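You operate a simulated robot arm through the tools that you are given. There is no shell and no other tool.

The job below is to be done with a simulated two-armed robot. You get a single attempt, and the scene is never put back.

JOB
Press the teal-end tube on the rewinder chuck and wind on 20 m.
Fine: before you wind, turn the rewinder tension knob till the tension display shows 25 cN; stop when the counter shows 20 m.

Only the result counts: the job must be done as asked and must still hold three seconds after the hand-in. Knocking over, shifting, dropping, spilling or breaking anything else fails it.

ROBOT AND FRAMES
Two 7-joint arms with fingered hands on one trunk that stands fixed in place. Base frame: the origin is at the foot of the trunk, x ahead of it, y to its left, z up; the work surface is at about z = 81.2. Readings come in cm, degrees, newtons and seconds.
The left shoulder is at [7, 12.4, 116.7], the right one opposite. With the tool pointing down near the work surface each hand reaches from about 42 to 80 cm from the base axis, measured 20 degrees to its own side. Payload 3.6 kg a hand.
The TCP of each hand is the grasp point between the finger pads, 3 cm short of the fingertips. In the tool frame z runs along the fingers and y along their closing line. Largest opening 10.4 cm; the body of the gripper starts 3.5 cm behind the TCP. The gripper is a hand of 4 fingers: y runs from the thumb to the fingers, the wrist lies at [-1.5, -10.4, -17.8] in the tool frame, and closing takes about 1.5 s.
Orientation is that of the tool frame in the base frame, as [roll, pitch, yaw] about the fixed x, y, z axes, in that order (R = Rz(yaw) Ry(pitch) Rx(roll)). With the fingers straight down and the wrist toward the robot, the tool's x, y and z point along [0, 1, 0], [1, 0, 0] and [0, 0, -1] of the base frame.

CONTROLS
- The arms move only by the tool drive_tool. It takes "left_rows", "right_rows" or both (then of equal length, played together; a hand with none holds still); each is a list of rows, each a list of 6 numbers: the shift along the tool's x, y, z in units of 150 mm (1.0 is 150 mm), then the turn, a rotation vector about the tool's x, y, z in units of 120 degrees (1.0 is 120 degrees). In form: [[x, y, z, wx, wy, wz], ...]. A call has 1 to 20 rows; each row is the pose to reach, as a shift and turn from the pose commanded when the call began, along the tool's axes at that moment. "left_fingers" and "right_fingers" are, for a hand that has rows, the finger opening in cm, from 0 to 10.4, set as the call begins (left out, the last holds). A call with a number of a shift or a turn outside -1 to 1 is refused whole. Rows are played at 5 a second. More than 5 cm and 8.6 degrees between two rows, or a gripper value outside its range, and nothing of the call is played. Where a pose cannot be reached the arm comes as near as it can. A force on the tool above 90 N (or 10 N above the force at the start of the call, whichever is more), or a blocked arm, ends the call early, and 0.2 s more pass. The fingers move at their own pace (about 7.2 cm/s each) and stop on an object; they squeeze with about 31 N. The grip force told is the motor's: it shows also when the fingers shut on nothing. Time passes only in rows, and 0.2 s behind the last, so rows that repeat a pose let the fingers close. It gives the time, the measured TCP pose, the force on the tool (base axes), the opening and the grip force at its end, in the units of the frame above (readings bear some noise), with the torque about the TCP (base axes, N m) and any sound that the robot's microphone picked up.
- Cameras (640 x 400 px; columns grow to the right, rows downward): "scene" is now at [17.21, 5.83, 131.74]; the picture's right is [0.66, -0.75, 0.00], its down [-0.33, -0.29, -0.90] and it looks along [0.68, 0.59, -0.44] (base axes); focal length 214 px, centre (320, 200). "left" rides on the left gripper at [-6.1, -9.2, -13] in its tool frame; the picture's right is [-0.81, -0.27, 0.52], its down [0.53, -0.71, 0.46] and it looks along [0.24, 0.64, 0.72] (tool axes); focal length 275 px, centre (320, 200). "right" rides on the right gripper at [6.1, -9.2, -13] in its tool frame; the picture's right is [-0.81, 0.27, -0.52], its down [-0.53, -0.71, 0.46] and it looks along [-0.24, 0.65, 0.72] (tool axes); focal length 275 px, centre (320, 200). There is no depth. A picture from a camera that has moved, and an enlarged one, comes with that camera's place and axes in the base frame and with its lens. The place of the scene camera against the robot may be out by one fixed shift of up to 1.2 cm in any direction.
- get_image(camera): a new picture of that camera. No time passes.
- raise_lower(by): slides the trunk up (or, below 0, down) by that many cm; the arms and the scene camera ride with it, the base frame stays. It gives what a move gives, with no picture.
- set_grasp(shape, hand): the hand has 4 fingers and takes this shape, open, in about a second: jaw (thumb against the fingers, like two jaws); tri (thumb and two fingers); tip (a fingertip pinch); poke (one finger out to press); point (the index stretched); flat (the hand flat); cup (the hand cupped); fist (a fist). The gripper value then closes the fingers along that shape, each until it touches; the sizes above hold for jaw. It gives what a move gives, with no picture.
- head_to(pan, tilt): turns the head with the scene camera to pan (to the left, within 80 degrees either way) and tilt (down, from -29 to 69), counted from straight ahead of the robot. It gives what a move gives.
- zoom(camera, box): a new picture of the part [left, top, right, bottom] of that camera's present view, enlarged. No time passes.
- sign_off(): hands the job in; it is judged then, once.

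Places have to be worked out from the pictures, the camera data and where the tool is seen. Open the grippers and draw the arms clear of the work before you hand the job in, unless the task says otherwise.

The tools are called by a JSON object that holds its "fn" and its "kwargs". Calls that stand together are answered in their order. drive_tool: Moves the arms, as the interface text tells. Its arguments: {"type":"object","properties":{"left_rows":{"type":"array"},"left_fingers":{"type":"number"},"right_rows":{"type":"array"},"right_fingers":{"type":"number"}},"required":[]} The other tools are called the same way: raise_lower (by) slides the trunk up or down; set_grasp (shape, hand) gives the hand a shape; head_to (pan, tilt) turns the head that bears the scene camera; get_image (camera) takes a picture; zoom (camera, box) takes an enlarged picture of a part of a camera's view; sign_off () hands the job in.

At the start:

```text
time: 0.0
left_position: [25.04, 33.69, 131.73]
left_tool_rot: [-179.9, 0.0, 90.0]
left_force: [0.5, -0.7, 0.3]
left_torque: [-0.02, -0.01, 0.02]
left_width: 10.38
left_gripper_force: 0.0
left_shape: jaw
right_position: [50.38, 6.42, 124.14]
right_tool_rot: [-180.0, 0.1, 89.9]
right_force: [-0.6, 0.0, 0.2]
right_torque: [0.02, 0.04, 0.02]
right_width: 10.38
right_gripper_force: 0.1
right_shape: jaw
trunk travel left (down, up): [-40.0, 13.6]
head pan, tilt: [41.0, 25.9]
```

scene: 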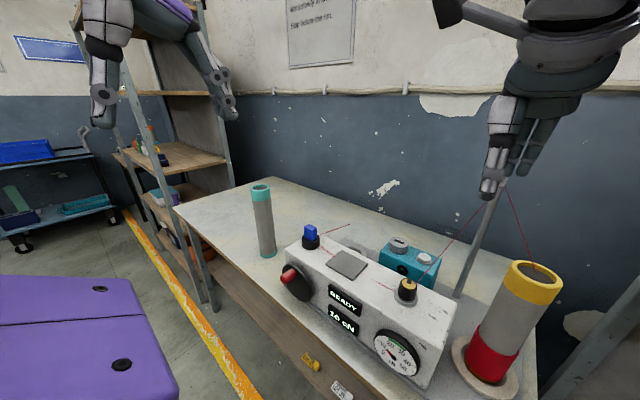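
right: 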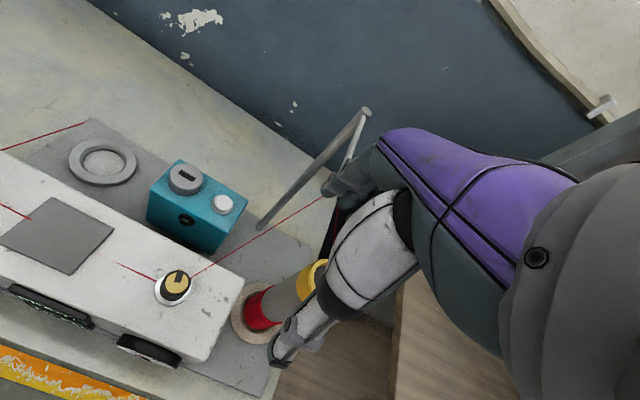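
left: 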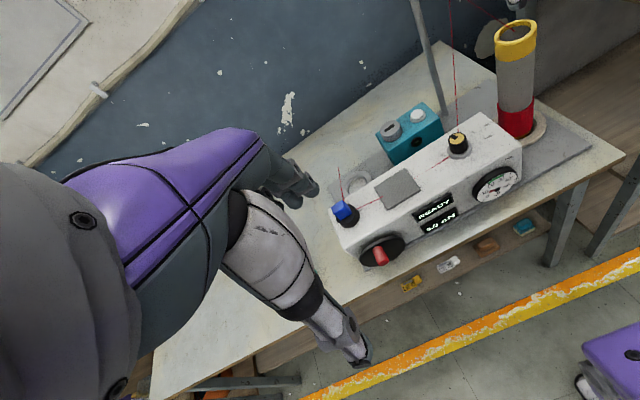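

I'll start by looking closely at the rewinder and its controls in the scene camera.

{"fn": "zoom", "kwargs": {"camera": "scene", "box": [230, 170, 470, 400]}}

{"fn": "zoom", "kwargs": {"camera": "left", "box": [320, 80, 560, 280]}}

{"fn": "zoom", "kwargs": {"camera": "right", "box": [0, 100, 320, 400]}}

{"fn": "zoom", "kwargs": {"camera": "scene", "box": [270, 0, 390, 75]}}

```text
1.74 times, centred on (350, 285) of scene
camera zoom: at [17.21, 5.83, 131.74], right [0.66, -0.75, 0.0], down [-0.33, -0.29, -0.9], along [0.68, 0.59, -0.44], focal length 373 px, centre (268, 52)
```

zoom: 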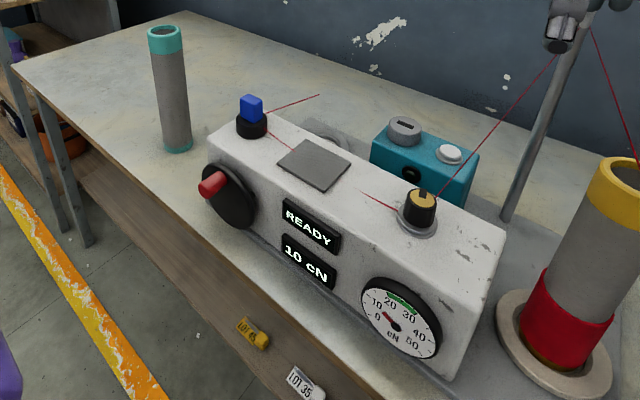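

```text
2.00 times, centred on (440, 180) of left
camera zoom: at [15.8, 27.6, 144.85], right [-0.27, -0.81, -0.52], down [-0.71, 0.53, -0.46], along [0.64, 0.24, -0.72], focal length 551 px, centre (80, 240)
```

zoom: 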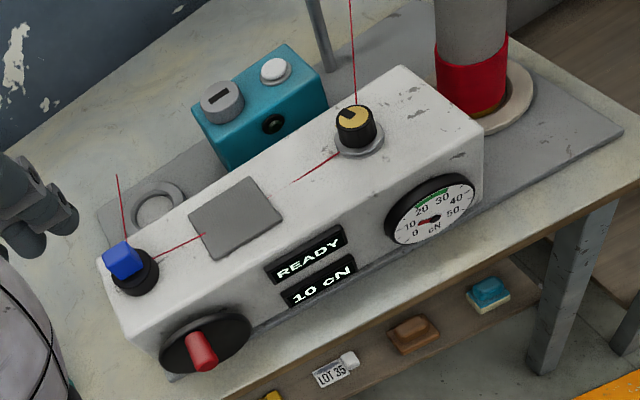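

```text
1.33 times, centred on (160, 250) of right
camera zoom: at [41.19, 12.45, 137.16], right [0.27, -0.81, 0.52], down [-0.71, -0.53, -0.46], along [0.65, -0.24, -0.72], focal length 367 px, centre (533, 133)
```

zoom: 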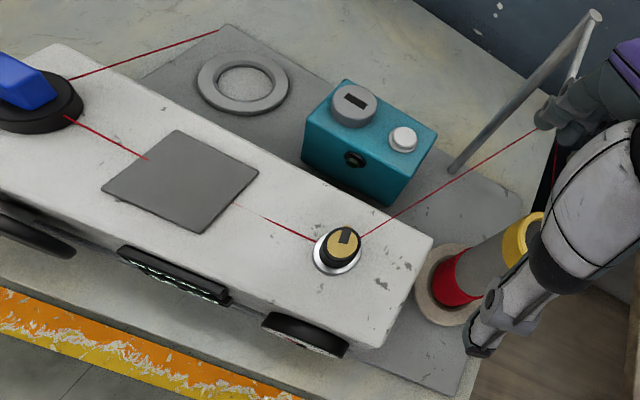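

```text
5.33 times, centred on (330, 38) of scene
camera zoom: at [17.21, 5.83, 131.74], right [0.66, -0.75, 0.0], down [-0.33, -0.29, -0.9], along [0.68, 0.59, -0.44], focal length 1144 px, centre (267, 1067)
```

zoom: 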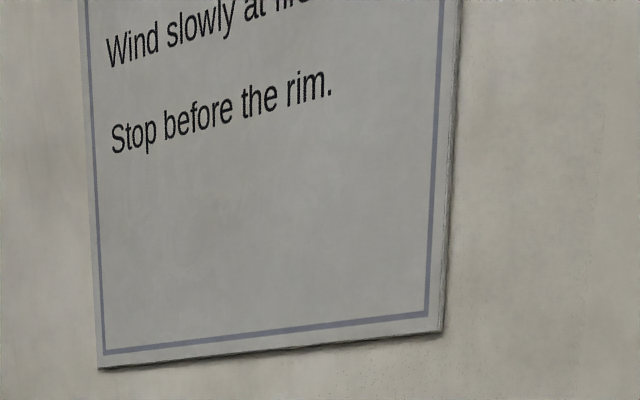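

The poster on the wall seems to carry instructions, so I tilt the head up to read it.

{"fn": "head_to", "kwargs": {"pan": 41, "tilt": -5}}

{"fn": "get_image", "kwargs": {"camera": "scene"}}

```text
time: 1.0
left_position: [24.88, 33.71, 131.77]
left_tool_rot: [-180.0, 0.1, 90.2]
left_force: [0.7, 1.4, -1.1]
left_torque: [-0.04, -0.02, -0.01]
left_width: 10.4
left_gripper_force: 0.0
left_shape: jaw
right_position: [50.32, 6.41, 124.2]
right_tool_rot: [180.0, 0.0, 90.1]
right_force: [0.4, -0.4, 0.3]
right_torque: [0.02, -0.02, 0.01]
right_width: 10.36
right_gripper_force: 0.1
right_shape: jaw
trunk travel left (down, up): [-40.0, 13.6]
head pan, tilt: [41.0, -5.0]
```

```text
taken
camera scene: at [16.88, 5.55, 136.69], right [0.66, -0.75, 0.0], down [0.07, 0.06, -1.0], along [0.75, 0.65, 0.09], focal length 214 px, centre (320, 200)
```

scene: 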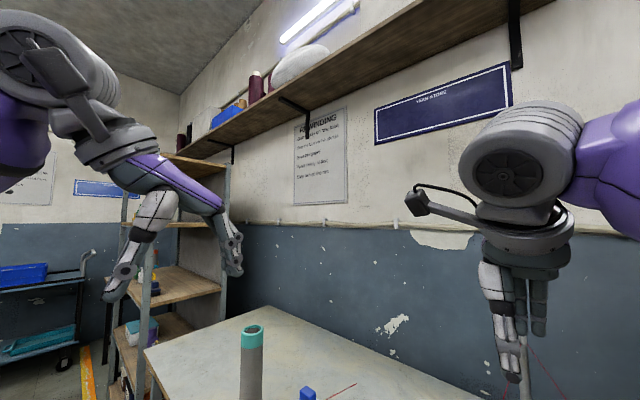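

The poster is in view; I zoom on it and the nearby sign.

{"fn": "zoom", "kwargs": {"camera": "scene", "box": [285, 100, 357, 210]}}

{"fn": "zoom", "kwargs": {"camera": "scene", "box": [365, 55, 525, 155]}}

```text
3.64 times, centred on (321, 155) of scene
camera zoom: at [16.88, 5.55, 136.69], right [0.66, -0.75, 0.0], down [0.07, 0.06, -1.0], along [0.75, 0.65, 0.09], focal length 780 px, centre (316, 364)
```

zoom: 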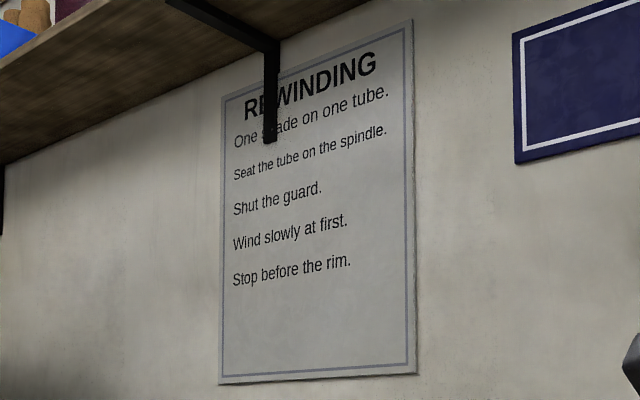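

```text
4.00 times, centred on (445, 105) of scene
camera zoom: at [16.88, 5.55, 136.69], right [0.66, -0.75, 0.0], down [0.07, 0.06, -1.0], along [0.75, 0.65, 0.09], focal length 858 px, centre (-180, 580)
```

zoom: 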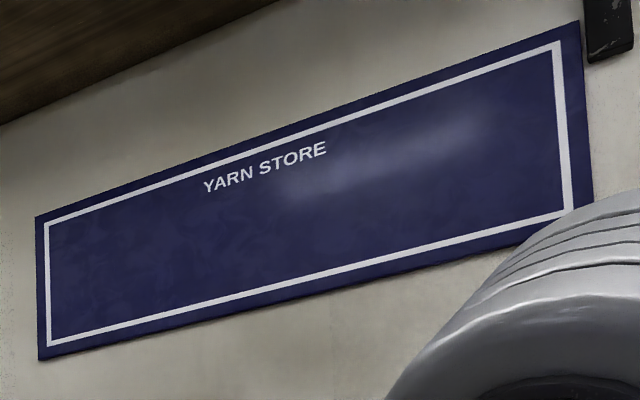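

The notice asks for the tube to be seated first. I point the head down at the bench and zoom on the candidates for the chuck.

{"fn": "head_to", "kwargs": {"pan": 41, "tilt": 40}}

{"fn": "get_image", "kwargs": {"camera": "scene"}}

{"fn": "zoom", "kwargs": {"camera": "right", "box": [0, 110, 200, 235]}}

{"fn": "zoom", "kwargs": {"camera": "left", "box": [310, 150, 470, 250]}}

```text
time: 2.1
left_position: [25.02, 33.66, 131.75]
left_tool_rot: [-180.0, 0.0, 90.0]
left_force: [-0.6, -0.4, -0.9]
left_torque: [-0.03, -0.03, -0.02]
left_width: 10.34
left_gripper_force: 0.0
left_shape: jaw
right_position: [50.27, 6.29, 123.98]
right_tool_rot: [-179.9, 0.0, 90.1]
right_force: [0.7, 0.1, 0.3]
right_torque: [0.01, 0.0, 0.02]
right_width: 10.36
right_gripper_force: 0.1
right_shape: jaw
trunk travel left (down, up): [-40.0, 13.6]
head pan, tilt: [41.0, 40.0]
```

```text
taken
camera scene: at [16.69, 5.38, 129.56], right [0.66, -0.75, 0.0], down [-0.48, -0.42, -0.77], along [0.58, 0.5, -0.64], focal length 214 px, centre (320, 200)
```

scene: 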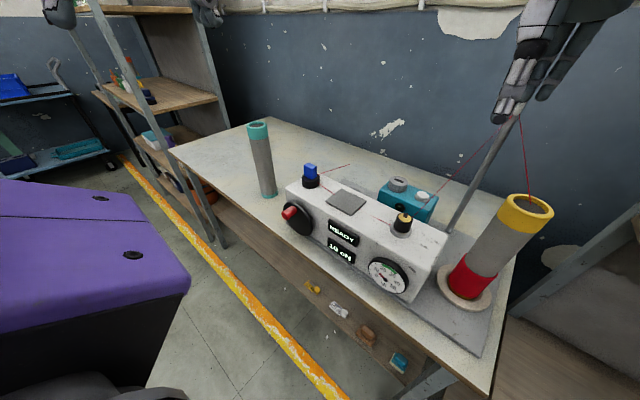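

```text
3.20 times, centred on (100, 172) of right
camera zoom: at [41.19, 12.45, 137.16], right [0.27, -0.81, 0.52], down [-0.71, -0.53, -0.46], along [0.65, -0.24, -0.72], focal length 881 px, centre (1024, 288)
```

zoom: 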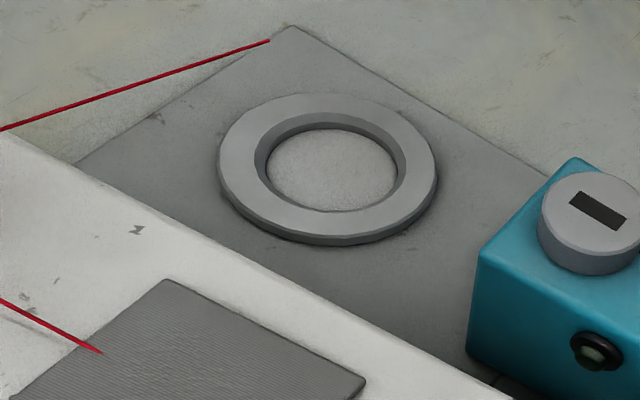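

```text
4.00 times, centred on (390, 200) of left
camera zoom: at [15.8, 27.6, 144.85], right [-0.27, -0.81, -0.52], down [-0.71, 0.53, -0.46], along [0.64, 0.24, -0.72], focal length 1101 px, centre (40, 200)
```

zoom: 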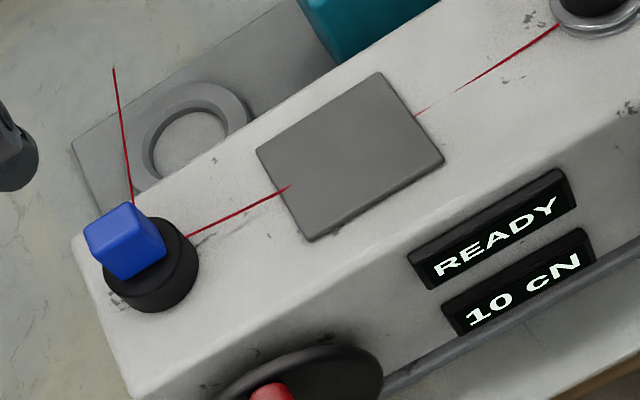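

The yarn's free end triangulates to about (65.5, 36, 96), right above the grey ring at (68.4, 36), so the ring looks like the chuck. I zoom in on the tube, the crank and the knob before moving.

{"fn": "zoom", "kwargs": {"camera": "scene", "box": [230, 110, 310, 210]}}

{"fn": "zoom", "kwargs": {"camera": "scene", "box": [270, 150, 370, 250]}}

{"fn": "zoom", "kwargs": {"camera": "scene", "box": [360, 165, 460, 305]}}

{"fn": "zoom", "kwargs": {"camera": "scene", "box": [90, 60, 210, 200]}}

```text
4.00 times, centred on (270, 160) of scene
camera zoom: at [16.69, 5.38, 129.56], right [0.66, -0.75, 0.0], down [-0.48, -0.42, -0.77], along [0.58, 0.5, -0.64], focal length 858 px, centre (520, 360)
```

zoom: 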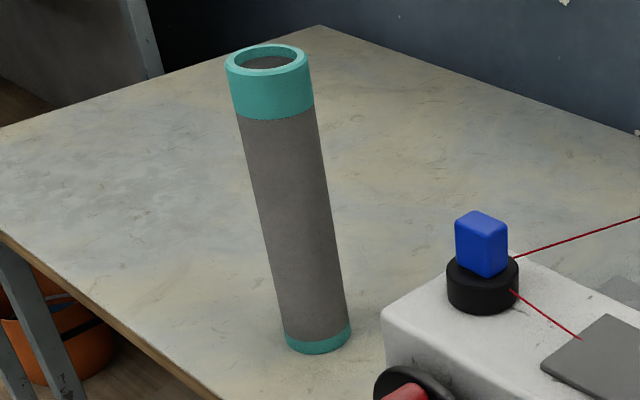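

```text
4.00 times, centred on (320, 200) of scene
camera zoom: at [16.69, 5.38, 129.56], right [0.66, -0.75, 0.0], down [-0.48, -0.42, -0.77], along [0.58, 0.5, -0.64], focal length 858 px, centre (320, 200)
```

zoom: 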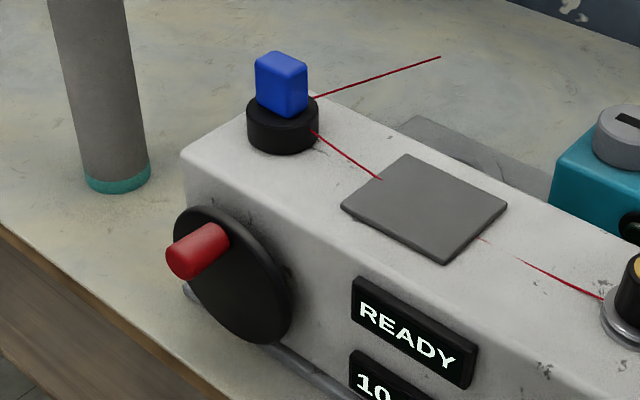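

```text
2.86 times, centred on (410, 235) of scene
camera zoom: at [16.69, 5.38, 129.56], right [0.66, -0.75, 0.0], down [-0.48, -0.42, -0.77], along [0.58, 0.5, -0.64], focal length 613 px, centre (63, 100)
```

zoom: 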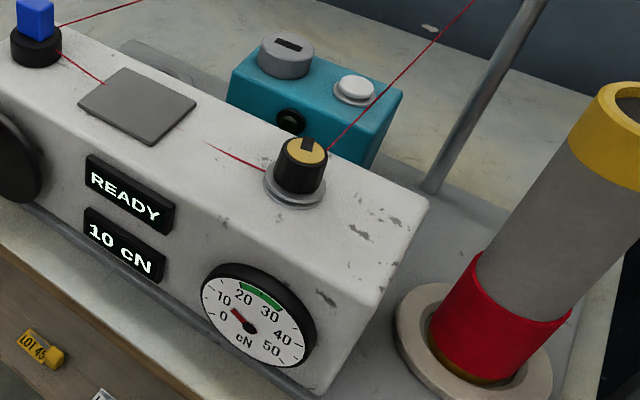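

```text
2.86 times, centred on (150, 130) of scene
camera zoom: at [16.69, 5.38, 129.56], right [0.66, -0.75, 0.0], down [-0.48, -0.42, -0.77], along [0.58, 0.5, -0.64], focal length 613 px, centre (806, 400)
```

zoom: 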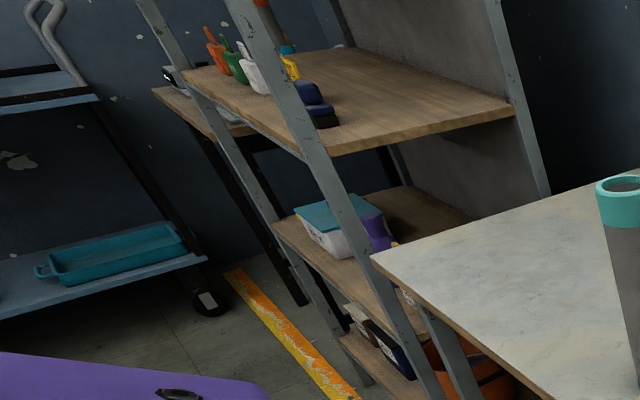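

The tube stands at about (50.6, 58.7), roughly 5.8 cm across and 25.6 cm tall. I move the left hand to its left side and high up, so the hand camera can see the tube without the fingers in the way.

{"fn": "drive_tool", "kwargs": {"left_rows": [[0.233, 0.1, 0, 0, 0, 0], [0.466, 0.2, 0, 0, 0, 0], [0.7, 0.3, 0, 0, 0, 0], [0.933, 0.4, 0, 0, 0, 0]]}}

{"fn": "drive_tool", "kwargs": {"left_rows": [[0.233, 0.1, 0, 0, 0, 0], [0.466, 0.2, 0, 0, 0, 0], [0.7, 0.3, 0, 0, 0, 0], [0.933, 0.4, 0, 0, 0, 0]]}}

{"fn": "get_image", "kwargs": {"camera": "left"}}

{"fn": "get_image", "kwargs": {"camera": "scene"}}

```text
time: 3.1
left_position: [30.87, 47.97, 131.87]
left_tool_rot: [179.9, 0.0, 89.9]
left_force: [-1.0, -0.5, -0.4]
left_torque: [-0.01, 0.01, 0.04]
left_width: 10.39
left_gripper_force: 0.0
left_shape: jaw
right_position: [50.31, 6.22, 124.15]
right_tool_rot: [-179.9, 0.0, 90.0]
right_force: [-0.4, 0.1, 0.3]
right_torque: [-0.01, -0.01, -0.03]
right_width: 10.36
right_gripper_force: 0.0
right_shape: jaw
trunk travel left (down, up): [-40.0, 13.6]
head pan, tilt: [41.0, 40.0]
```

```text
time: 4.1
left_position: [37.08, 61.78, 131.76]
left_tool_rot: [179.9, 0.0, 90.0]
left_force: [-0.3, 0.2, 0.4]
left_torque: [0.0, 0.01, 0.0]
left_width: 10.35
left_gripper_force: 0.1
left_shape: jaw
right_position: [50.33, 6.37, 124.11]
right_tool_rot: [180.0, 0.1, 89.9]
right_force: [0.3, 0.8, 0.1]
right_torque: [-0.01, 0.01, 0.0]
right_width: 10.35
right_gripper_force: 0.0
right_shape: jaw
trunk travel left (down, up): [-40.0, 13.6]
head pan, tilt: [41.0, 40.0]
```

```text
taken
camera left: at [27.87, 55.63, 144.87], right [-0.27, -0.81, -0.52], down [-0.71, 0.53, -0.46], along [0.65, 0.24, -0.72], focal length 275 px, centre (320, 200)
```

left: 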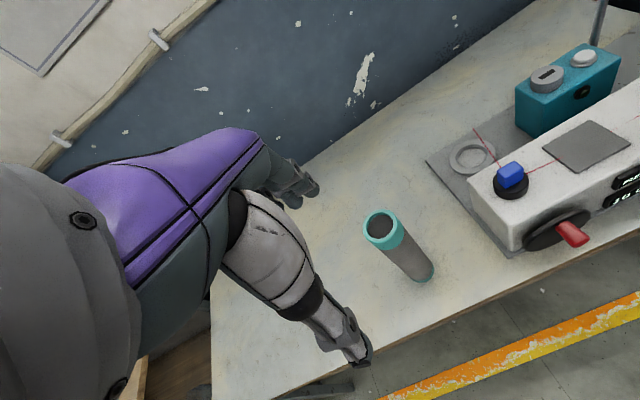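

```text
taken
camera scene: at [16.69, 5.41, 129.55], right [0.66, -0.75, 0.0], down [-0.48, -0.42, -0.77], along [0.58, 0.5, -0.64], focal length 214 px, centre (320, 200)
```

scene: 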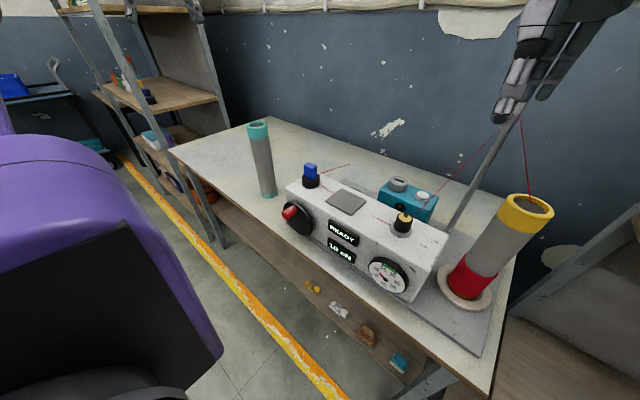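

The tube is clear in the left camera now; I zoom in on it and on the ring to place both.

{"fn": "zoom", "kwargs": {"camera": "left", "box": [340, 190, 460, 290]}}

{"fn": "zoom", "kwargs": {"camera": "left", "box": [420, 110, 600, 260]}}

```text
4.00 times, centred on (400, 240) of left
camera zoom: at [27.87, 55.63, 144.87], right [-0.27, -0.81, -0.52], down [-0.71, 0.53, -0.46], along [0.65, 0.24, -0.72], focal length 1101 px, centre (0, 40)
```

zoom: 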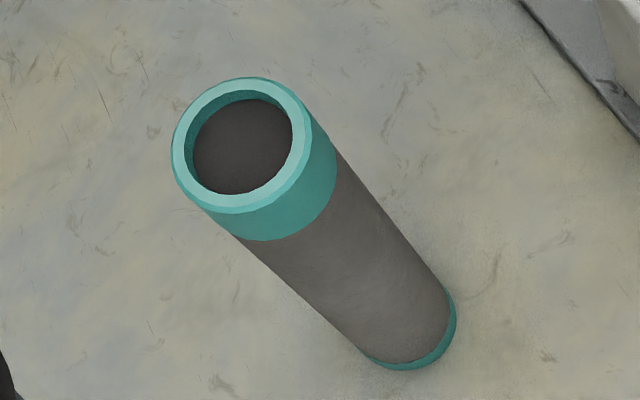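

```text
2.67 times, centred on (510, 185) of left
camera zoom: at [27.87, 55.63, 144.87], right [-0.27, -0.81, -0.52], down [-0.71, 0.53, -0.46], along [0.65, 0.24, -0.72], focal length 734 px, centre (-187, 240)
```

zoom: 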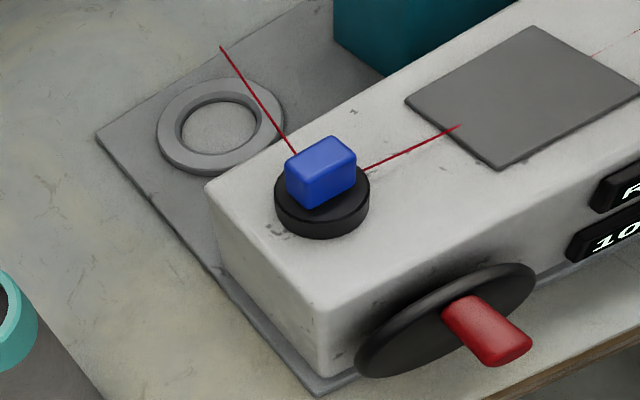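

From the hand camera the tube axis is near (49.9, 60.5) with its top near z = 107.4. I bring the left hand above it at the present height and check the alignment.

{"fn": "drive_tool", "kwargs": {"left_rows": [[-0.03, 0.29, 0, 0, 0, 0], [-0.06, 0.58, 0, 0, 0, 0], [-0.087, 0.86, 0, 0, 0, 0], [-0.087, 0.86, 0, 0, 0, 0]]}}

{"fn": "get_image", "kwargs": {"camera": "left"}}

{"fn": "get_image", "kwargs": {"camera": "scene"}}

```text
time: 5.1
left_position: [48.32, 58.43, 130.65]
left_tool_rot: [179.9, 0.0, 90.0]
left_force: [0.5, -0.8, -0.4]
left_torque: [0.02, 0.0, -0.01]
left_width: 10.38
left_gripper_force: 0.0
left_shape: jaw
left hand out of reach, approached as far as the arm can: row 2, 3, 4
right_position: [50.32, 6.34, 124.1]
right_tool_rot: [180.0, 0.0, 90.0]
right_force: [0.1, -0.2, 0.7]
right_torque: [0.0, 0.03, 0.0]
right_width: 10.4
right_gripper_force: 0.1
right_shape: jaw
trunk travel left (down, up): [-40.0, 13.6]
head pan, tilt: [41.0, 40.0]
```

```text
taken
camera left: at [39.11, 52.3, 143.81], right [-0.27, -0.81, -0.52], down [-0.71, 0.53, -0.46], along [0.65, 0.24, -0.72], focal length 275 px, centre (320, 200)
```

left: 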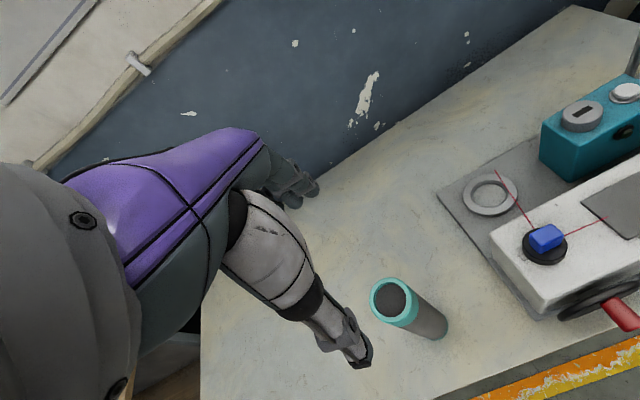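

```text
taken
camera scene: at [16.69, 5.39, 129.55], right [0.66, -0.75, 0.0], down [-0.48, -0.42, -0.77], along [0.58, 0.5, -0.64], focal length 214 px, centre (320, 200)
```

scene: 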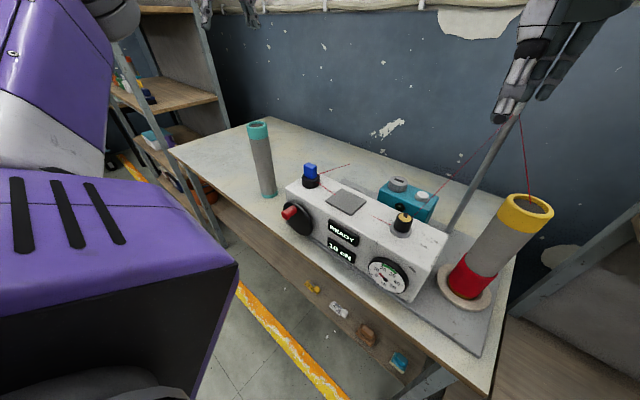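

The hand ran out of reach at this height, so I go lower, where the wrist comes nearer to the shoulder's level. The tube's axis now reads about (49.9, 60.3) from a second view.

{"fn": "drive_tool", "kwargs": {"left_rows": [[0, 0, 0.2, 0, 0, 0], [0, 0, 0.4, 0, 0, 0], [0, 0, 0.6, 0, 0, 0], [0, 0, 0.8, 0, 0, 0], [0, 0, 0.8, 0, 0, 0]]}}

{"fn": "get_image", "kwargs": {"camera": "left"}}

```text
time: 6.3
left_position: [48.19, 58.42, 118.89]
left_tool_rot: [180.0, 0.0, 90.1]
left_force: [0.5, -0.6, -0.3]
left_torque: [0.02, -0.03, -0.03]
left_width: 10.4
left_gripper_force: 0.1
left_shape: jaw
right_position: [50.22, 6.32, 124.12]
right_tool_rot: [-179.9, 0.1, 90.0]
right_force: [0.5, 0.0, 0.0]
right_torque: [0.01, -0.02, -0.01]
right_width: 10.35
right_gripper_force: 0.1
right_shape: jaw
trunk travel left (down, up): [-40.0, 13.6]
head pan, tilt: [41.0, 40.0]
```

```text
taken
camera left: at [39.1, 52.3, 131.92], right [-0.27, -0.81, -0.52], down [-0.71, 0.53, -0.46], along [0.64, 0.24, -0.72], focal length 275 px, centre (320, 200)
```

left: 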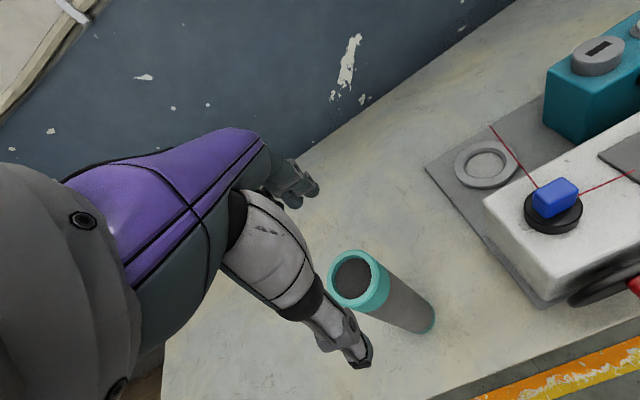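

Now at (48.2, 58.4, 118.9); the tube's axis reads (49.75, 59.9). I centre over it and lower to just above the rim to check the clearance of thumb and fingers.

{"fn": "drive_tool", "kwargs": {"left_rows": [[0.05, 0.05, 0.05, 0, 0, 0], [0.1, 0.103, 0.15, 0, 0, 0], [0.1, 0.103, 0.3, 0, 0, 0], [0.1, 0.103, 0.46, 0, 0, 0], [0.1, 0.103, 0.46, 0, 0, 0]]}}

{"fn": "get_image", "kwargs": {"camera": "left"}}

{"fn": "get_image", "kwargs": {"camera": "scene"}}

```text
time: 7.5
left_position: [49.8, 59.97, 111.68]
left_tool_rot: [-180.0, 0.0, 90.0]
left_force: [0.1, -0.3, 0.5]
left_torque: [0.0, -0.02, 0.01]
left_width: 10.39
left_gripper_force: 0.1
left_shape: jaw
right_position: [50.33, 6.26, 124.2]
right_tool_rot: [180.0, 0.1, 90.1]
right_force: [-0.5, 0.3, 0.4]
right_torque: [0.0, 0.01, -0.01]
right_width: 10.38
right_gripper_force: 0.1
right_shape: jaw
trunk travel left (down, up): [-40.0, 13.6]
head pan, tilt: [41.0, 40.0]
```

```text
taken
camera left: at [40.71, 53.78, 124.85], right [-0.27, -0.81, -0.52], down [-0.71, 0.53, -0.46], along [0.64, 0.24, -0.72], focal length 275 px, centre (320, 200)
```

left: 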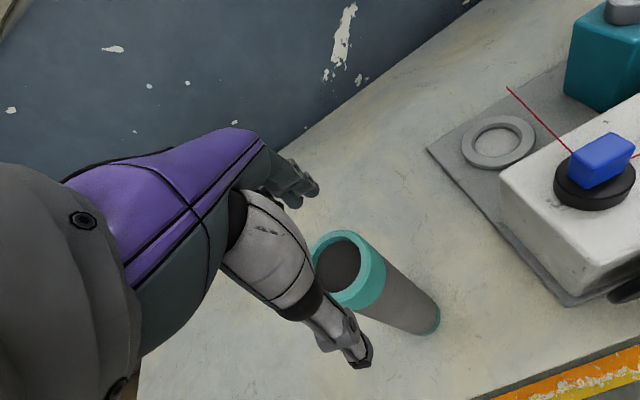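

```text
taken
camera scene: at [16.69, 5.41, 129.55], right [0.66, -0.75, 0.0], down [-0.48, -0.42, -0.77], along [0.58, 0.5, -0.64], focal length 214 px, centre (320, 200)
```

scene: 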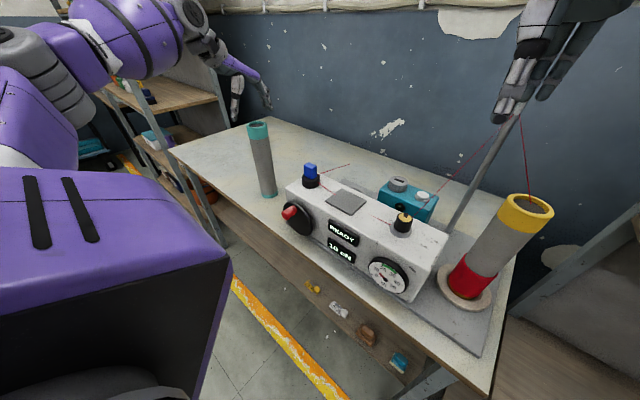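

I zoom in on the hand and tube in the scene view for an independent check of their alignment.

{"fn": "zoom", "kwargs": {"camera": "scene", "box": [200, 60, 300, 140]}}

{"fn": "zoom", "kwargs": {"camera": "left", "box": [230, 140, 460, 380]}}

```text
5.00 times, centred on (250, 100) of scene
camera zoom: at [16.69, 5.41, 129.55], right [0.66, -0.75, 0.0], down [-0.48, -0.42, -0.77], along [0.58, 0.5, -0.64], focal length 1072 px, centre (670, 700)
```

zoom: 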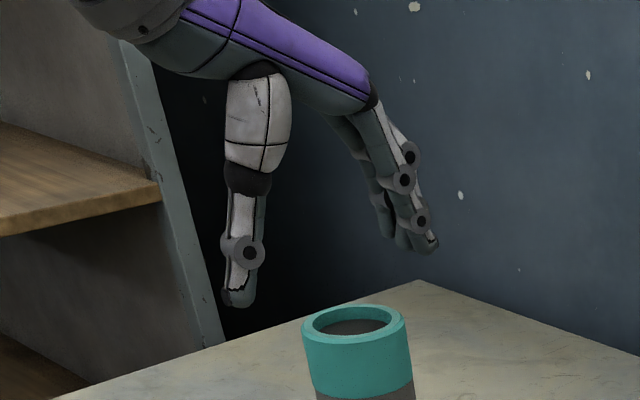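

```text
1.67 times, centred on (345, 260) of left
camera zoom: at [40.71, 53.78, 124.85], right [-0.27, -0.81, -0.52], down [-0.71, 0.53, -0.46], along [0.64, 0.24, -0.72], focal length 459 px, centre (278, 100)
```

zoom: 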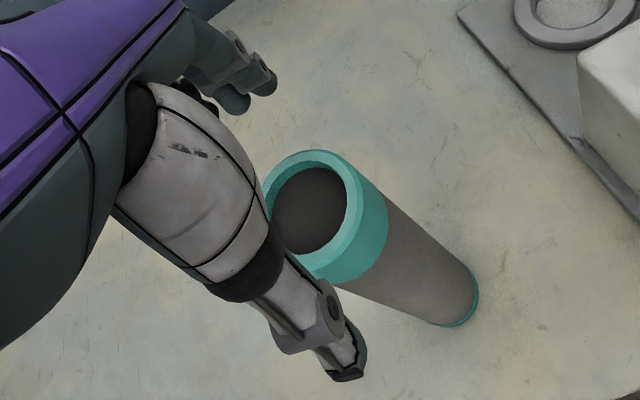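

The two cameras agree to within about 1 cm, and the opening leaves 2.3 cm on each side. I lower so the fingertips straddle the rim, then compare the fingers and tube at the same height.

{"fn": "drive_tool", "kwargs": {"left_rows": [[-0.01, 0.02, 0.07, 0, 0, 0], [-0.01, 0.02, 0.15, 0, 0, 0], [-0.01, 0.02, 0.22, 0, 0, 0], [-0.01, 0.02, 0.3, 0, 0, 0], [-0.01, 0.02, 0.3, 0, 0, 0]]}}

{"fn": "zoom", "kwargs": {"camera": "scene", "box": [200, 60, 300, 140]}}

{"fn": "get_image", "kwargs": {"camera": "left"}}

```text
time: 8.7
left_position: [50.04, 59.83, 107.25]
left_tool_rot: [180.0, 0.0, 90.0]
left_force: [-0.7, 0.6, -0.5]
left_torque: [0.01, 0.02, 0.02]
left_width: 10.37
left_gripper_force: 0.1
left_shape: jaw
right_position: [50.36, 6.51, 124.1]
right_tool_rot: [-180.0, 0.0, 89.9]
right_force: [-0.1, 1.1, -0.2]
right_torque: [-0.01, 0.0, 0.01]
right_width: 10.39
right_gripper_force: 0.2
right_shape: jaw
trunk travel left (down, up): [-40.0, 13.6]
head pan, tilt: [41.0, 40.0]
```

```text
5.00 times, centred on (250, 100) of scene
camera zoom: at [16.69, 5.41, 129.55], right [0.66, -0.75, 0.0], down [-0.48, -0.42, -0.77], along [0.58, 0.5, -0.64], focal length 1072 px, centre (670, 700)
```

zoom: 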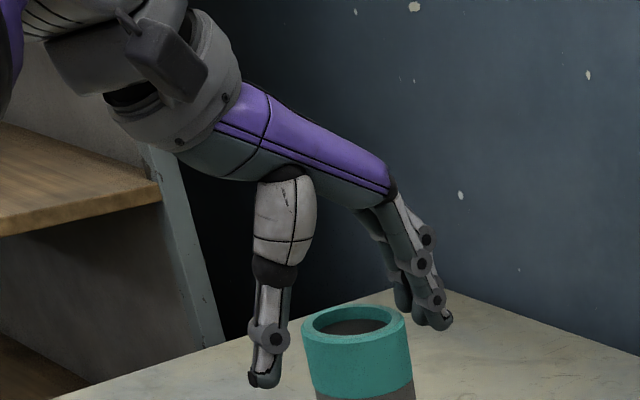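

```text
taken
camera left: at [40.92, 53.62, 120.36], right [-0.27, -0.81, -0.52], down [-0.71, 0.53, -0.46], along [0.64, 0.24, -0.72], focal length 275 px, centre (320, 200)
```

left: 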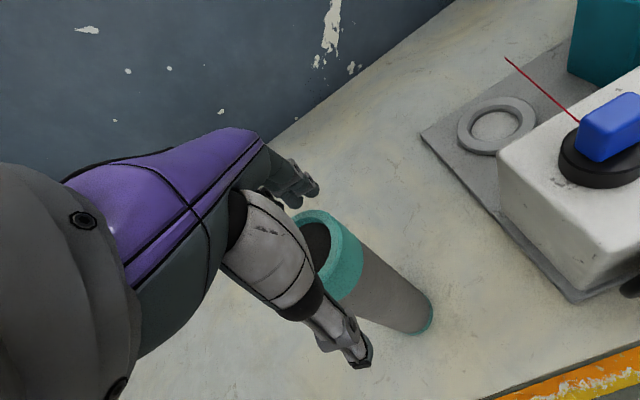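

Both views now agree that the tube axis is near (49.7, 59.2), so I shift slightly in y, lower to z ≈ 104.2 and close the fingers on the collar.

{"fn": "drive_tool", "kwargs": {"left_rows": [[-0.02, -0.007, 0.05, 0, 0, 0], [-0.039, -0.01, 0.1, 0, 0, 0], [-0.039, -0.01, 0.15, 0, 0, 0], [-0.039, -0.01, 0.203, 0, 0, 0], [-0.039, -0.01, 0.203, 0, 0, 0]]}}

{"fn": "drive_tool", "kwargs": {"left_rows": [[0, 0, 0, 0, 0, 0], [0, 0, 0, 0, 0, 0], [0, 0, 0, 0, 0, 0], [0, 0, 0, 0, 0, 0], [0, 0, 0, 0, 0, 0], [0, 0, 0, 0, 0, 0], [0, 0, 0, 0, 0, 0], [0, 0, 0, 0, 0, 0]], "left_fingers": 0}}

{"fn": "zoom", "kwargs": {"camera": "scene", "box": [180, 50, 340, 210]}}

{"fn": "get_image", "kwargs": {"camera": "left"}}

```text
time: 9.9
left_position: [49.95, 59.21, 104.24]
left_tool_rot: [-180.0, 0.0, 90.0]
left_force: [-0.7, 0.5, 0.1]
left_torque: [0.0, -0.01, 0.03]
left_width: 10.4
left_gripper_force: 0.1
left_shape: jaw
right_position: [50.42, 6.27, 124.12]
right_tool_rot: [-179.9, 0.0, 89.9]
right_force: [-0.4, 1.1, -0.1]
right_torque: [0.01, 0.01, -0.01]
right_width: 10.38
right_gripper_force: 0.0
right_shape: jaw
trunk travel left (down, up): [-40.0, 13.6]
head pan, tilt: [41.0, 40.0]
```

```text
time: 11.7
left_position: [49.95, 59.13, 104.27]
left_tool_rot: [-180.0, 0.1, 90.0]
left_force: [-0.7, 0.5, 0.5]
left_torque: [-0.04, 0.01, -0.01]
left_width: 3.96
left_gripper_force: 31.0
left_shape: jaw
right_position: [50.27, 6.34, 124.13]
right_tool_rot: [-180.0, 0.0, 90.0]
right_force: [-0.1, -0.4, -0.3]
right_torque: [0.03, 0.0, -0.03]
right_width: 10.36
right_gripper_force: 0.0
right_shape: jaw
trunk travel left (down, up): [-40.0, 13.6]
head pan, tilt: [41.0, 40.0]
```

```text
2.50 times, centred on (260, 130) of scene
camera zoom: at [16.69, 5.41, 129.55], right [0.66, -0.75, 0.0], down [-0.48, -0.42, -0.77], along [0.58, 0.5, -0.64], focal length 536 px, centre (470, 375)
```

zoom: 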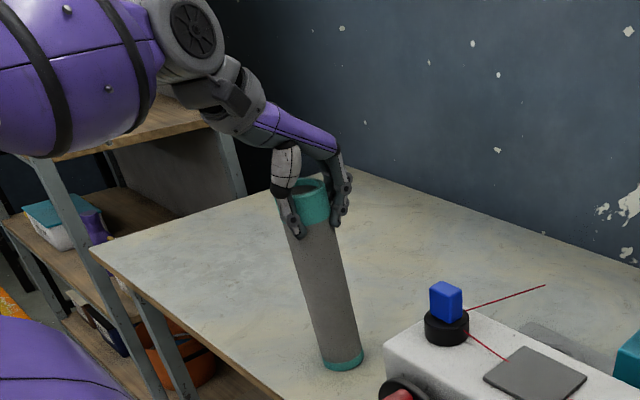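

```text
taken
camera left: at [40.81, 53.03, 117.33], right [-0.27, -0.81, -0.52], down [-0.71, 0.53, -0.46], along [0.64, 0.24, -0.72], focal length 275 px, centre (320, 200)
```

left: 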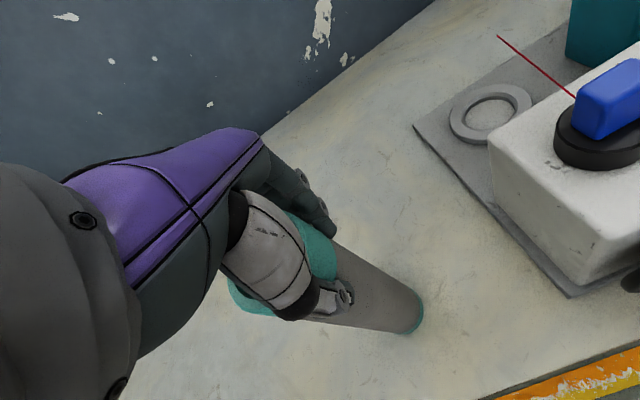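

The grip shows 31 N at a width of 3.96, less than the tube's diameter, so the contact may be off-centre. I look closer.

{"fn": "zoom", "kwargs": {"camera": "left", "box": [210, 160, 450, 350]}}

{"fn": "zoom", "kwargs": {"camera": "scene", "box": [230, 100, 290, 150]}}

```text
2.11 times, centred on (330, 255) of left
camera zoom: at [40.81, 53.03, 117.33], right [-0.27, -0.81, -0.52], down [-0.71, 0.53, -0.46], along [0.64, 0.24, -0.72], focal length 580 px, centre (299, 84)
```

zoom: 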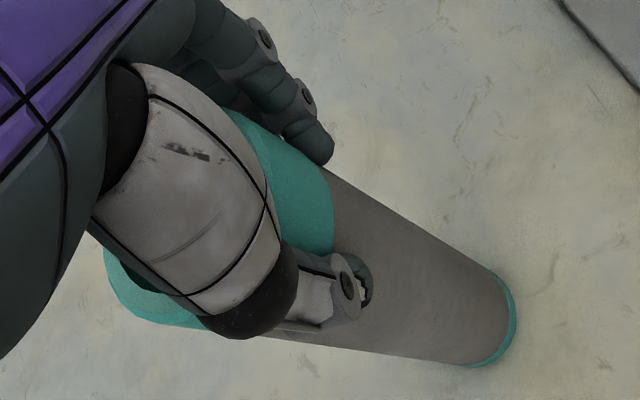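

```text
8.00 times, centred on (260, 125) of scene
camera zoom: at [16.69, 5.41, 129.55], right [0.66, -0.75, 0.0], down [-0.48, -0.42, -0.77], along [0.58, 0.5, -0.64], focal length 1716 px, centre (800, 800)
```

zoom: 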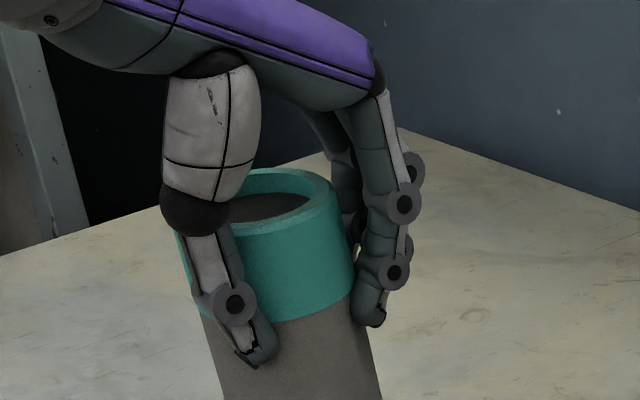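

The thumb and fingers wrap the collar reasonably. I lift by 2 cm and check that the tube comes along straight.

{"fn": "drive_tool", "kwargs": {"left_rows": [[0, 0, -0.03, 0, 0, 0], [0, 0, -0.07, 0, 0, 0], [0, 0, -0.13, 0, 0, 0], [0, 0, -0.2, 0, 0, 0], [0, 0, -0.2, 0, 0, 0]]}}

{"fn": "get_image", "kwargs": {"camera": "scene"}}

{"fn": "get_image", "kwargs": {"camera": "left"}}

```text
time: 12.9
left_position: [49.81, 59.1, 107.15]
left_tool_rot: [-179.9, 0.0, 90.1]
left_force: [-0.8, -0.4, -0.2]
left_torque: [-0.02, 0.0, 0.02]
left_width: 3.99
left_gripper_force: 30.9
left_shape: jaw
right_position: [50.26, 6.42, 124.16]
right_tool_rot: [-180.0, -0.1, 89.9]
right_force: [0.7, -0.1, -1.1]
right_torque: [-0.02, 0.01, 0.01]
right_width: 10.36
right_gripper_force: 0.0
right_shape: jaw
trunk travel left (down, up): [-40.0, 13.6]
head pan, tilt: [41.0, 40.0]
```

```text
taken
camera scene: at [16.69, 5.4, 129.55], right [0.66, -0.75, 0.0], down [-0.48, -0.42, -0.77], along [0.58, 0.5, -0.64], focal length 214 px, centre (320, 200)
```

scene: 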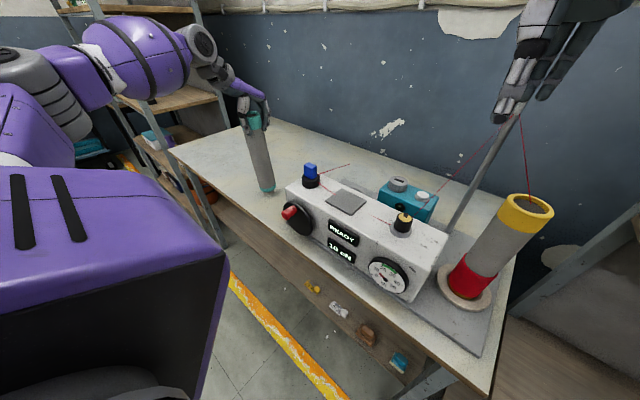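

```text
taken
camera left: at [40.75, 53.01, 120.35], right [-0.27, -0.81, -0.52], down [-0.71, 0.53, -0.46], along [0.64, 0.24, -0.72], focal length 275 px, centre (320, 200)
```

left: 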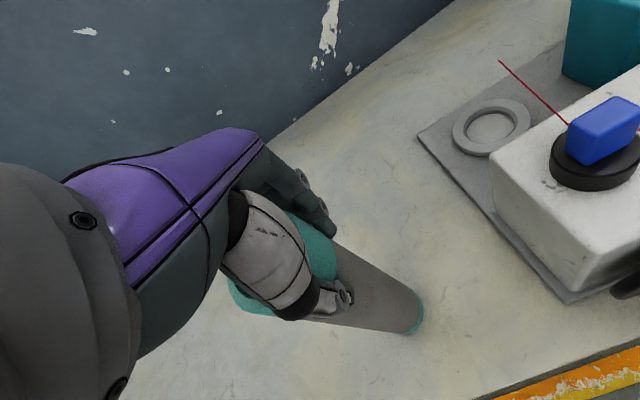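

The tube follows and keeps its attitude in the hand. I carry it higher and around the far-left corner of the rewinder housing towards the ring at about (67.9, 36.1).

{"fn": "drive_tool", "kwargs": {"left_rows": [[0, 0, -0.14, 0, 0, 0], [0, 0, -0.27, 0, 0, 0], [-0.12, 0.14, -0.27, 0, 0, 0], [-0.25, 0.28, -0.27, 0, 0, 0], [-0.37, 0.41, -0.27, 0, 0, 0], [-0.5, 0.55, -0.27, 0, 0, 0], [-0.62, 0.68, -0.27, 0, 0, 0], [-0.74, 0.81, -0.27, 0, 0, 0], [-0.74, 0.81, -0.27, 0, 0, 0]]}}

{"fn": "drive_tool", "kwargs": {"left_rows": [[-0.13, 0.065, 0, 0, 0, 0], [-0.26, 0.13, 0, 0, 0, 0], [-0.4, 0.2, 0, 0, 0, 0], [-0.53, 0.26, 0, 0, 0, 0], [-0.66, 0.33, 0, 0, 0, 0], [-0.79, 0.39, 0, 0, 0, 0], [-0.79, 0.39, 0, 0, 0, 0]]}}

{"fn": "get_image", "kwargs": {"camera": "right"}}

{"fn": "get_image", "kwargs": {"camera": "scene"}}

{"fn": "get_image", "kwargs": {"camera": "left"}}

```text
time: 14.9
left_position: [62.11, 48.05, 111.37]
left_tool_rot: [-180.0, -0.1, 90.1]
left_force: [0.0, -0.8, -0.8]
left_torque: [-0.03, 0.01, 0.0]
left_width: 3.97
left_gripper_force: 31.4
left_shape: jaw
right_position: [50.34, 6.39, 124.18]
right_tool_rot: [-179.9, 0.0, 90.0]
right_force: [0.4, 0.4, -0.7]
right_torque: [-0.05, -0.02, 0.0]
right_width: 10.39
right_gripper_force: 0.0
right_shape: jaw
trunk travel left (down, up): [-40.0, 13.6]
head pan, tilt: [41.0, 40.0]
```

```text
time: 16.5
left_position: [67.97, 36.29, 111.44]
left_tool_rot: [180.0, 0.0, 90.1]
left_force: [-0.2, 0.0, -0.9]
left_torque: [-0.01, 0.01, 0.0]
left_width: 3.97
left_gripper_force: 31.0
left_shape: jaw
right_position: [50.35, 6.29, 124.09]
right_tool_rot: [-180.0, 0.0, 90.0]
right_force: [-0.1, -0.4, -0.1]
right_torque: [0.01, -0.03, 0.02]
right_width: 10.39
right_gripper_force: 0.0
right_shape: jaw
trunk travel left (down, up): [-40.0, 13.6]
head pan, tilt: [41.0, 40.0]
```

```text
taken
camera right: at [41.19, 12.47, 137.15], right [0.27, -0.81, 0.52], down [-0.71, -0.53, -0.46], along [0.65, -0.24, -0.72], focal length 275 px, centre (320, 200)
```

right: 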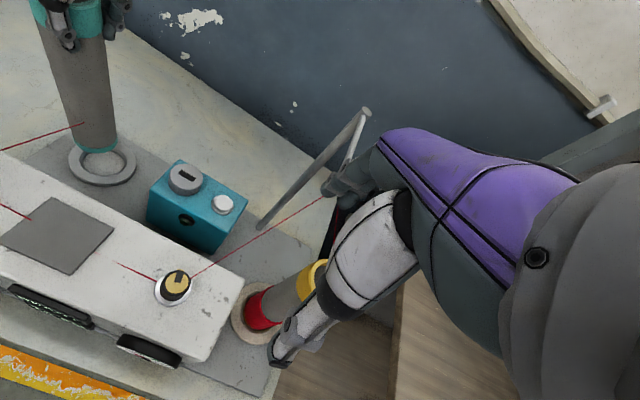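

```text
taken
camera scene: at [16.69, 5.41, 129.55], right [0.66, -0.75, 0.0], down [-0.48, -0.42, -0.77], along [0.58, 0.5, -0.64], focal length 214 px, centre (320, 200)
```

scene: 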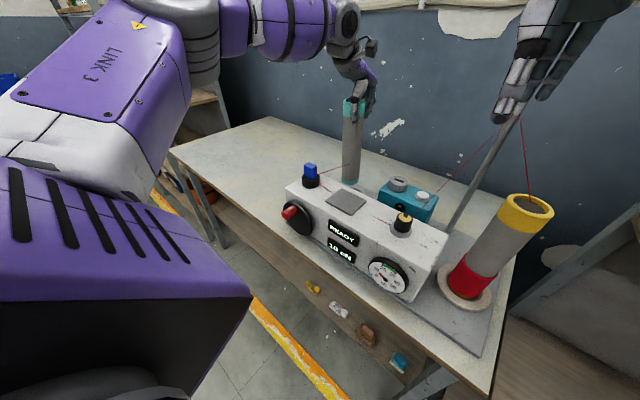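

```text
taken
camera left: at [58.79, 30.11, 124.46], right [-0.27, -0.81, -0.52], down [-0.71, 0.53, -0.46], along [0.64, 0.24, -0.72], focal length 275 px, centre (320, 200)
```

left: 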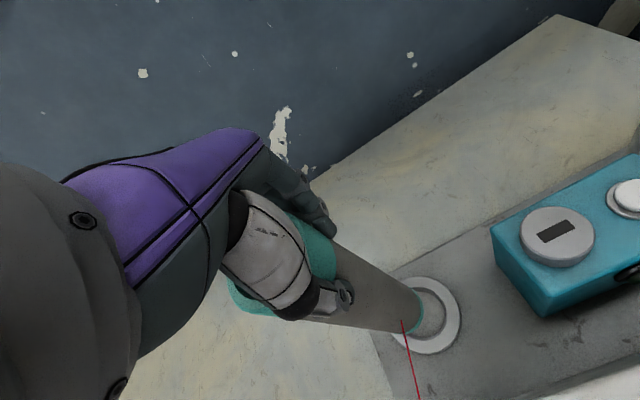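

Both hand cameras see the tube's lower end and the ring. I zoom in on both to measure the offset.

{"fn": "zoom", "kwargs": {"camera": "left", "box": [360, 255, 480, 365]}}

{"fn": "zoom", "kwargs": {"camera": "right", "box": [40, 100, 160, 200]}}

{"fn": "zoom", "kwargs": {"camera": "scene", "box": [310, 90, 410, 210]}}

```text
3.64 times, centred on (420, 310) of left
camera zoom: at [58.79, 30.11, 124.46], right [-0.27, -0.81, -0.52], down [-0.71, 0.53, -0.46], along [0.64, 0.24, -0.72], focal length 1001 px, centre (-44, -200)
```

zoom: 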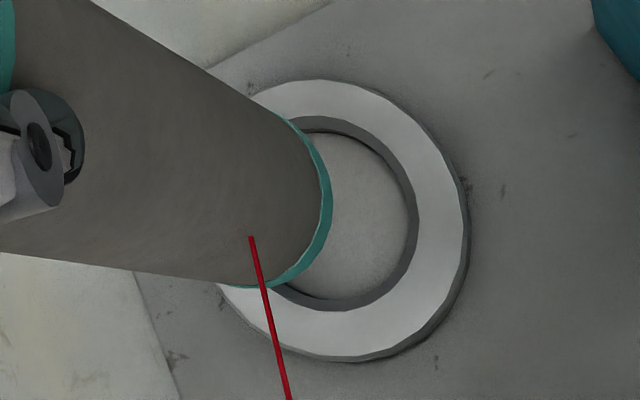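

```text
4.00 times, centred on (100, 150) of right
camera zoom: at [41.19, 12.47, 137.15], right [0.27, -0.81, 0.52], down [-0.71, -0.53, -0.46], along [0.65, -0.24, -0.72], focal length 1101 px, centre (1200, 400)
```

zoom: 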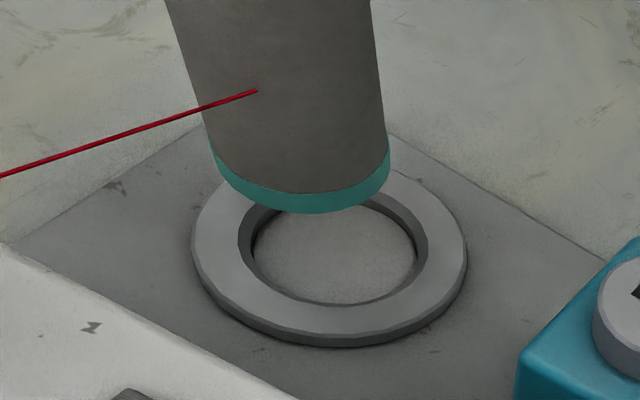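

```text
3.33 times, centred on (360, 150) of scene
camera zoom: at [16.69, 5.41, 129.55], right [0.66, -0.75, 0.0], down [-0.48, -0.42, -0.77], along [0.58, 0.5, -0.64], focal length 715 px, centre (187, 367)
```

zoom: 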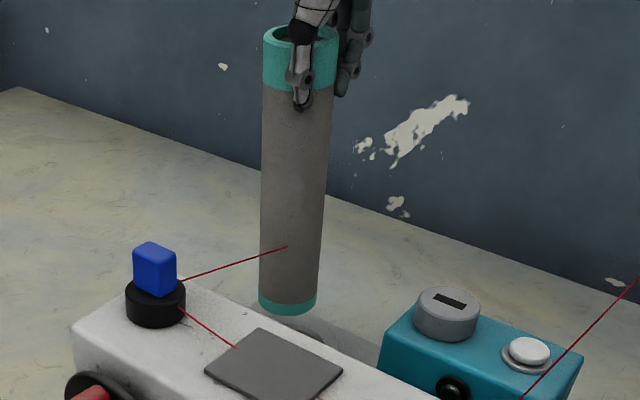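

Both cameras put the ring's centre at (68.3, 36.2) and the tube's lower end at (68.4, 37.35). I shift 1.15 cm towards −y, lower 3.3 cm to just above the ring, and check again.

{"fn": "drive_tool", "kwargs": {"left_rows": [[-0.04, -0.004, 0, 0, 0, 0], [-0.077, -0.007, 0, 0, 0, 0], [-0.077, -0.007, 0.07, 0, 0, 0], [-0.077, -0.007, 0.14, 0, 0, 0], [-0.077, -0.007, 0.22, 0, 0, 0], [-0.077, -0.007, 0.22, 0, 0, 0]]}}

{"fn": "zoom", "kwargs": {"camera": "left", "box": [360, 255, 480, 365]}}

{"fn": "zoom", "kwargs": {"camera": "right", "box": [40, 100, 160, 200]}}

```text
time: 17.9
left_position: [67.8, 35.13, 108.08]
left_tool_rot: [-180.0, 0.0, 90.0]
left_force: [-0.1, 0.4, -1.6]
left_torque: [-0.01, 0.0, 0.02]
left_width: 3.95
left_gripper_force: 31.2
left_shape: jaw
right_position: [50.37, 6.34, 124.19]
right_tool_rot: [-180.0, -0.1, 90.0]
right_force: [0.1, -0.3, -0.1]
right_torque: [-0.01, 0.0, -0.01]
right_width: 10.37
right_gripper_force: 0.1
right_shape: jaw
trunk travel left (down, up): [-40.0, 13.6]
head pan, tilt: [41.0, 40.0]
```

```text
3.64 times, centred on (420, 310) of left
camera zoom: at [58.7, 28.91, 121.13], right [-0.27, -0.81, -0.52], down [-0.71, 0.53, -0.46], along [0.65, 0.24, -0.72], focal length 1001 px, centre (-44, -200)
```

zoom: 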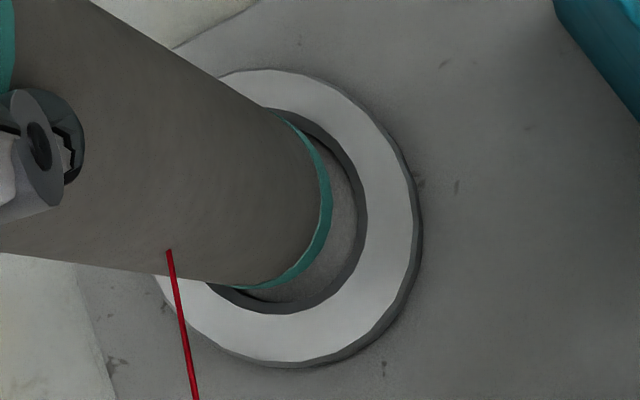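

```text
4.00 times, centred on (100, 150) of right
camera zoom: at [41.19, 12.47, 137.15], right [0.27, -0.81, 0.52], down [-0.71, -0.53, -0.46], along [0.65, -0.24, -0.72], focal length 1101 px, centre (1200, 400)
```

zoom: 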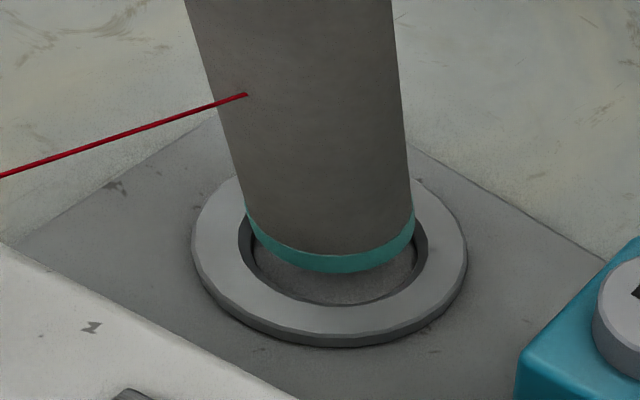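

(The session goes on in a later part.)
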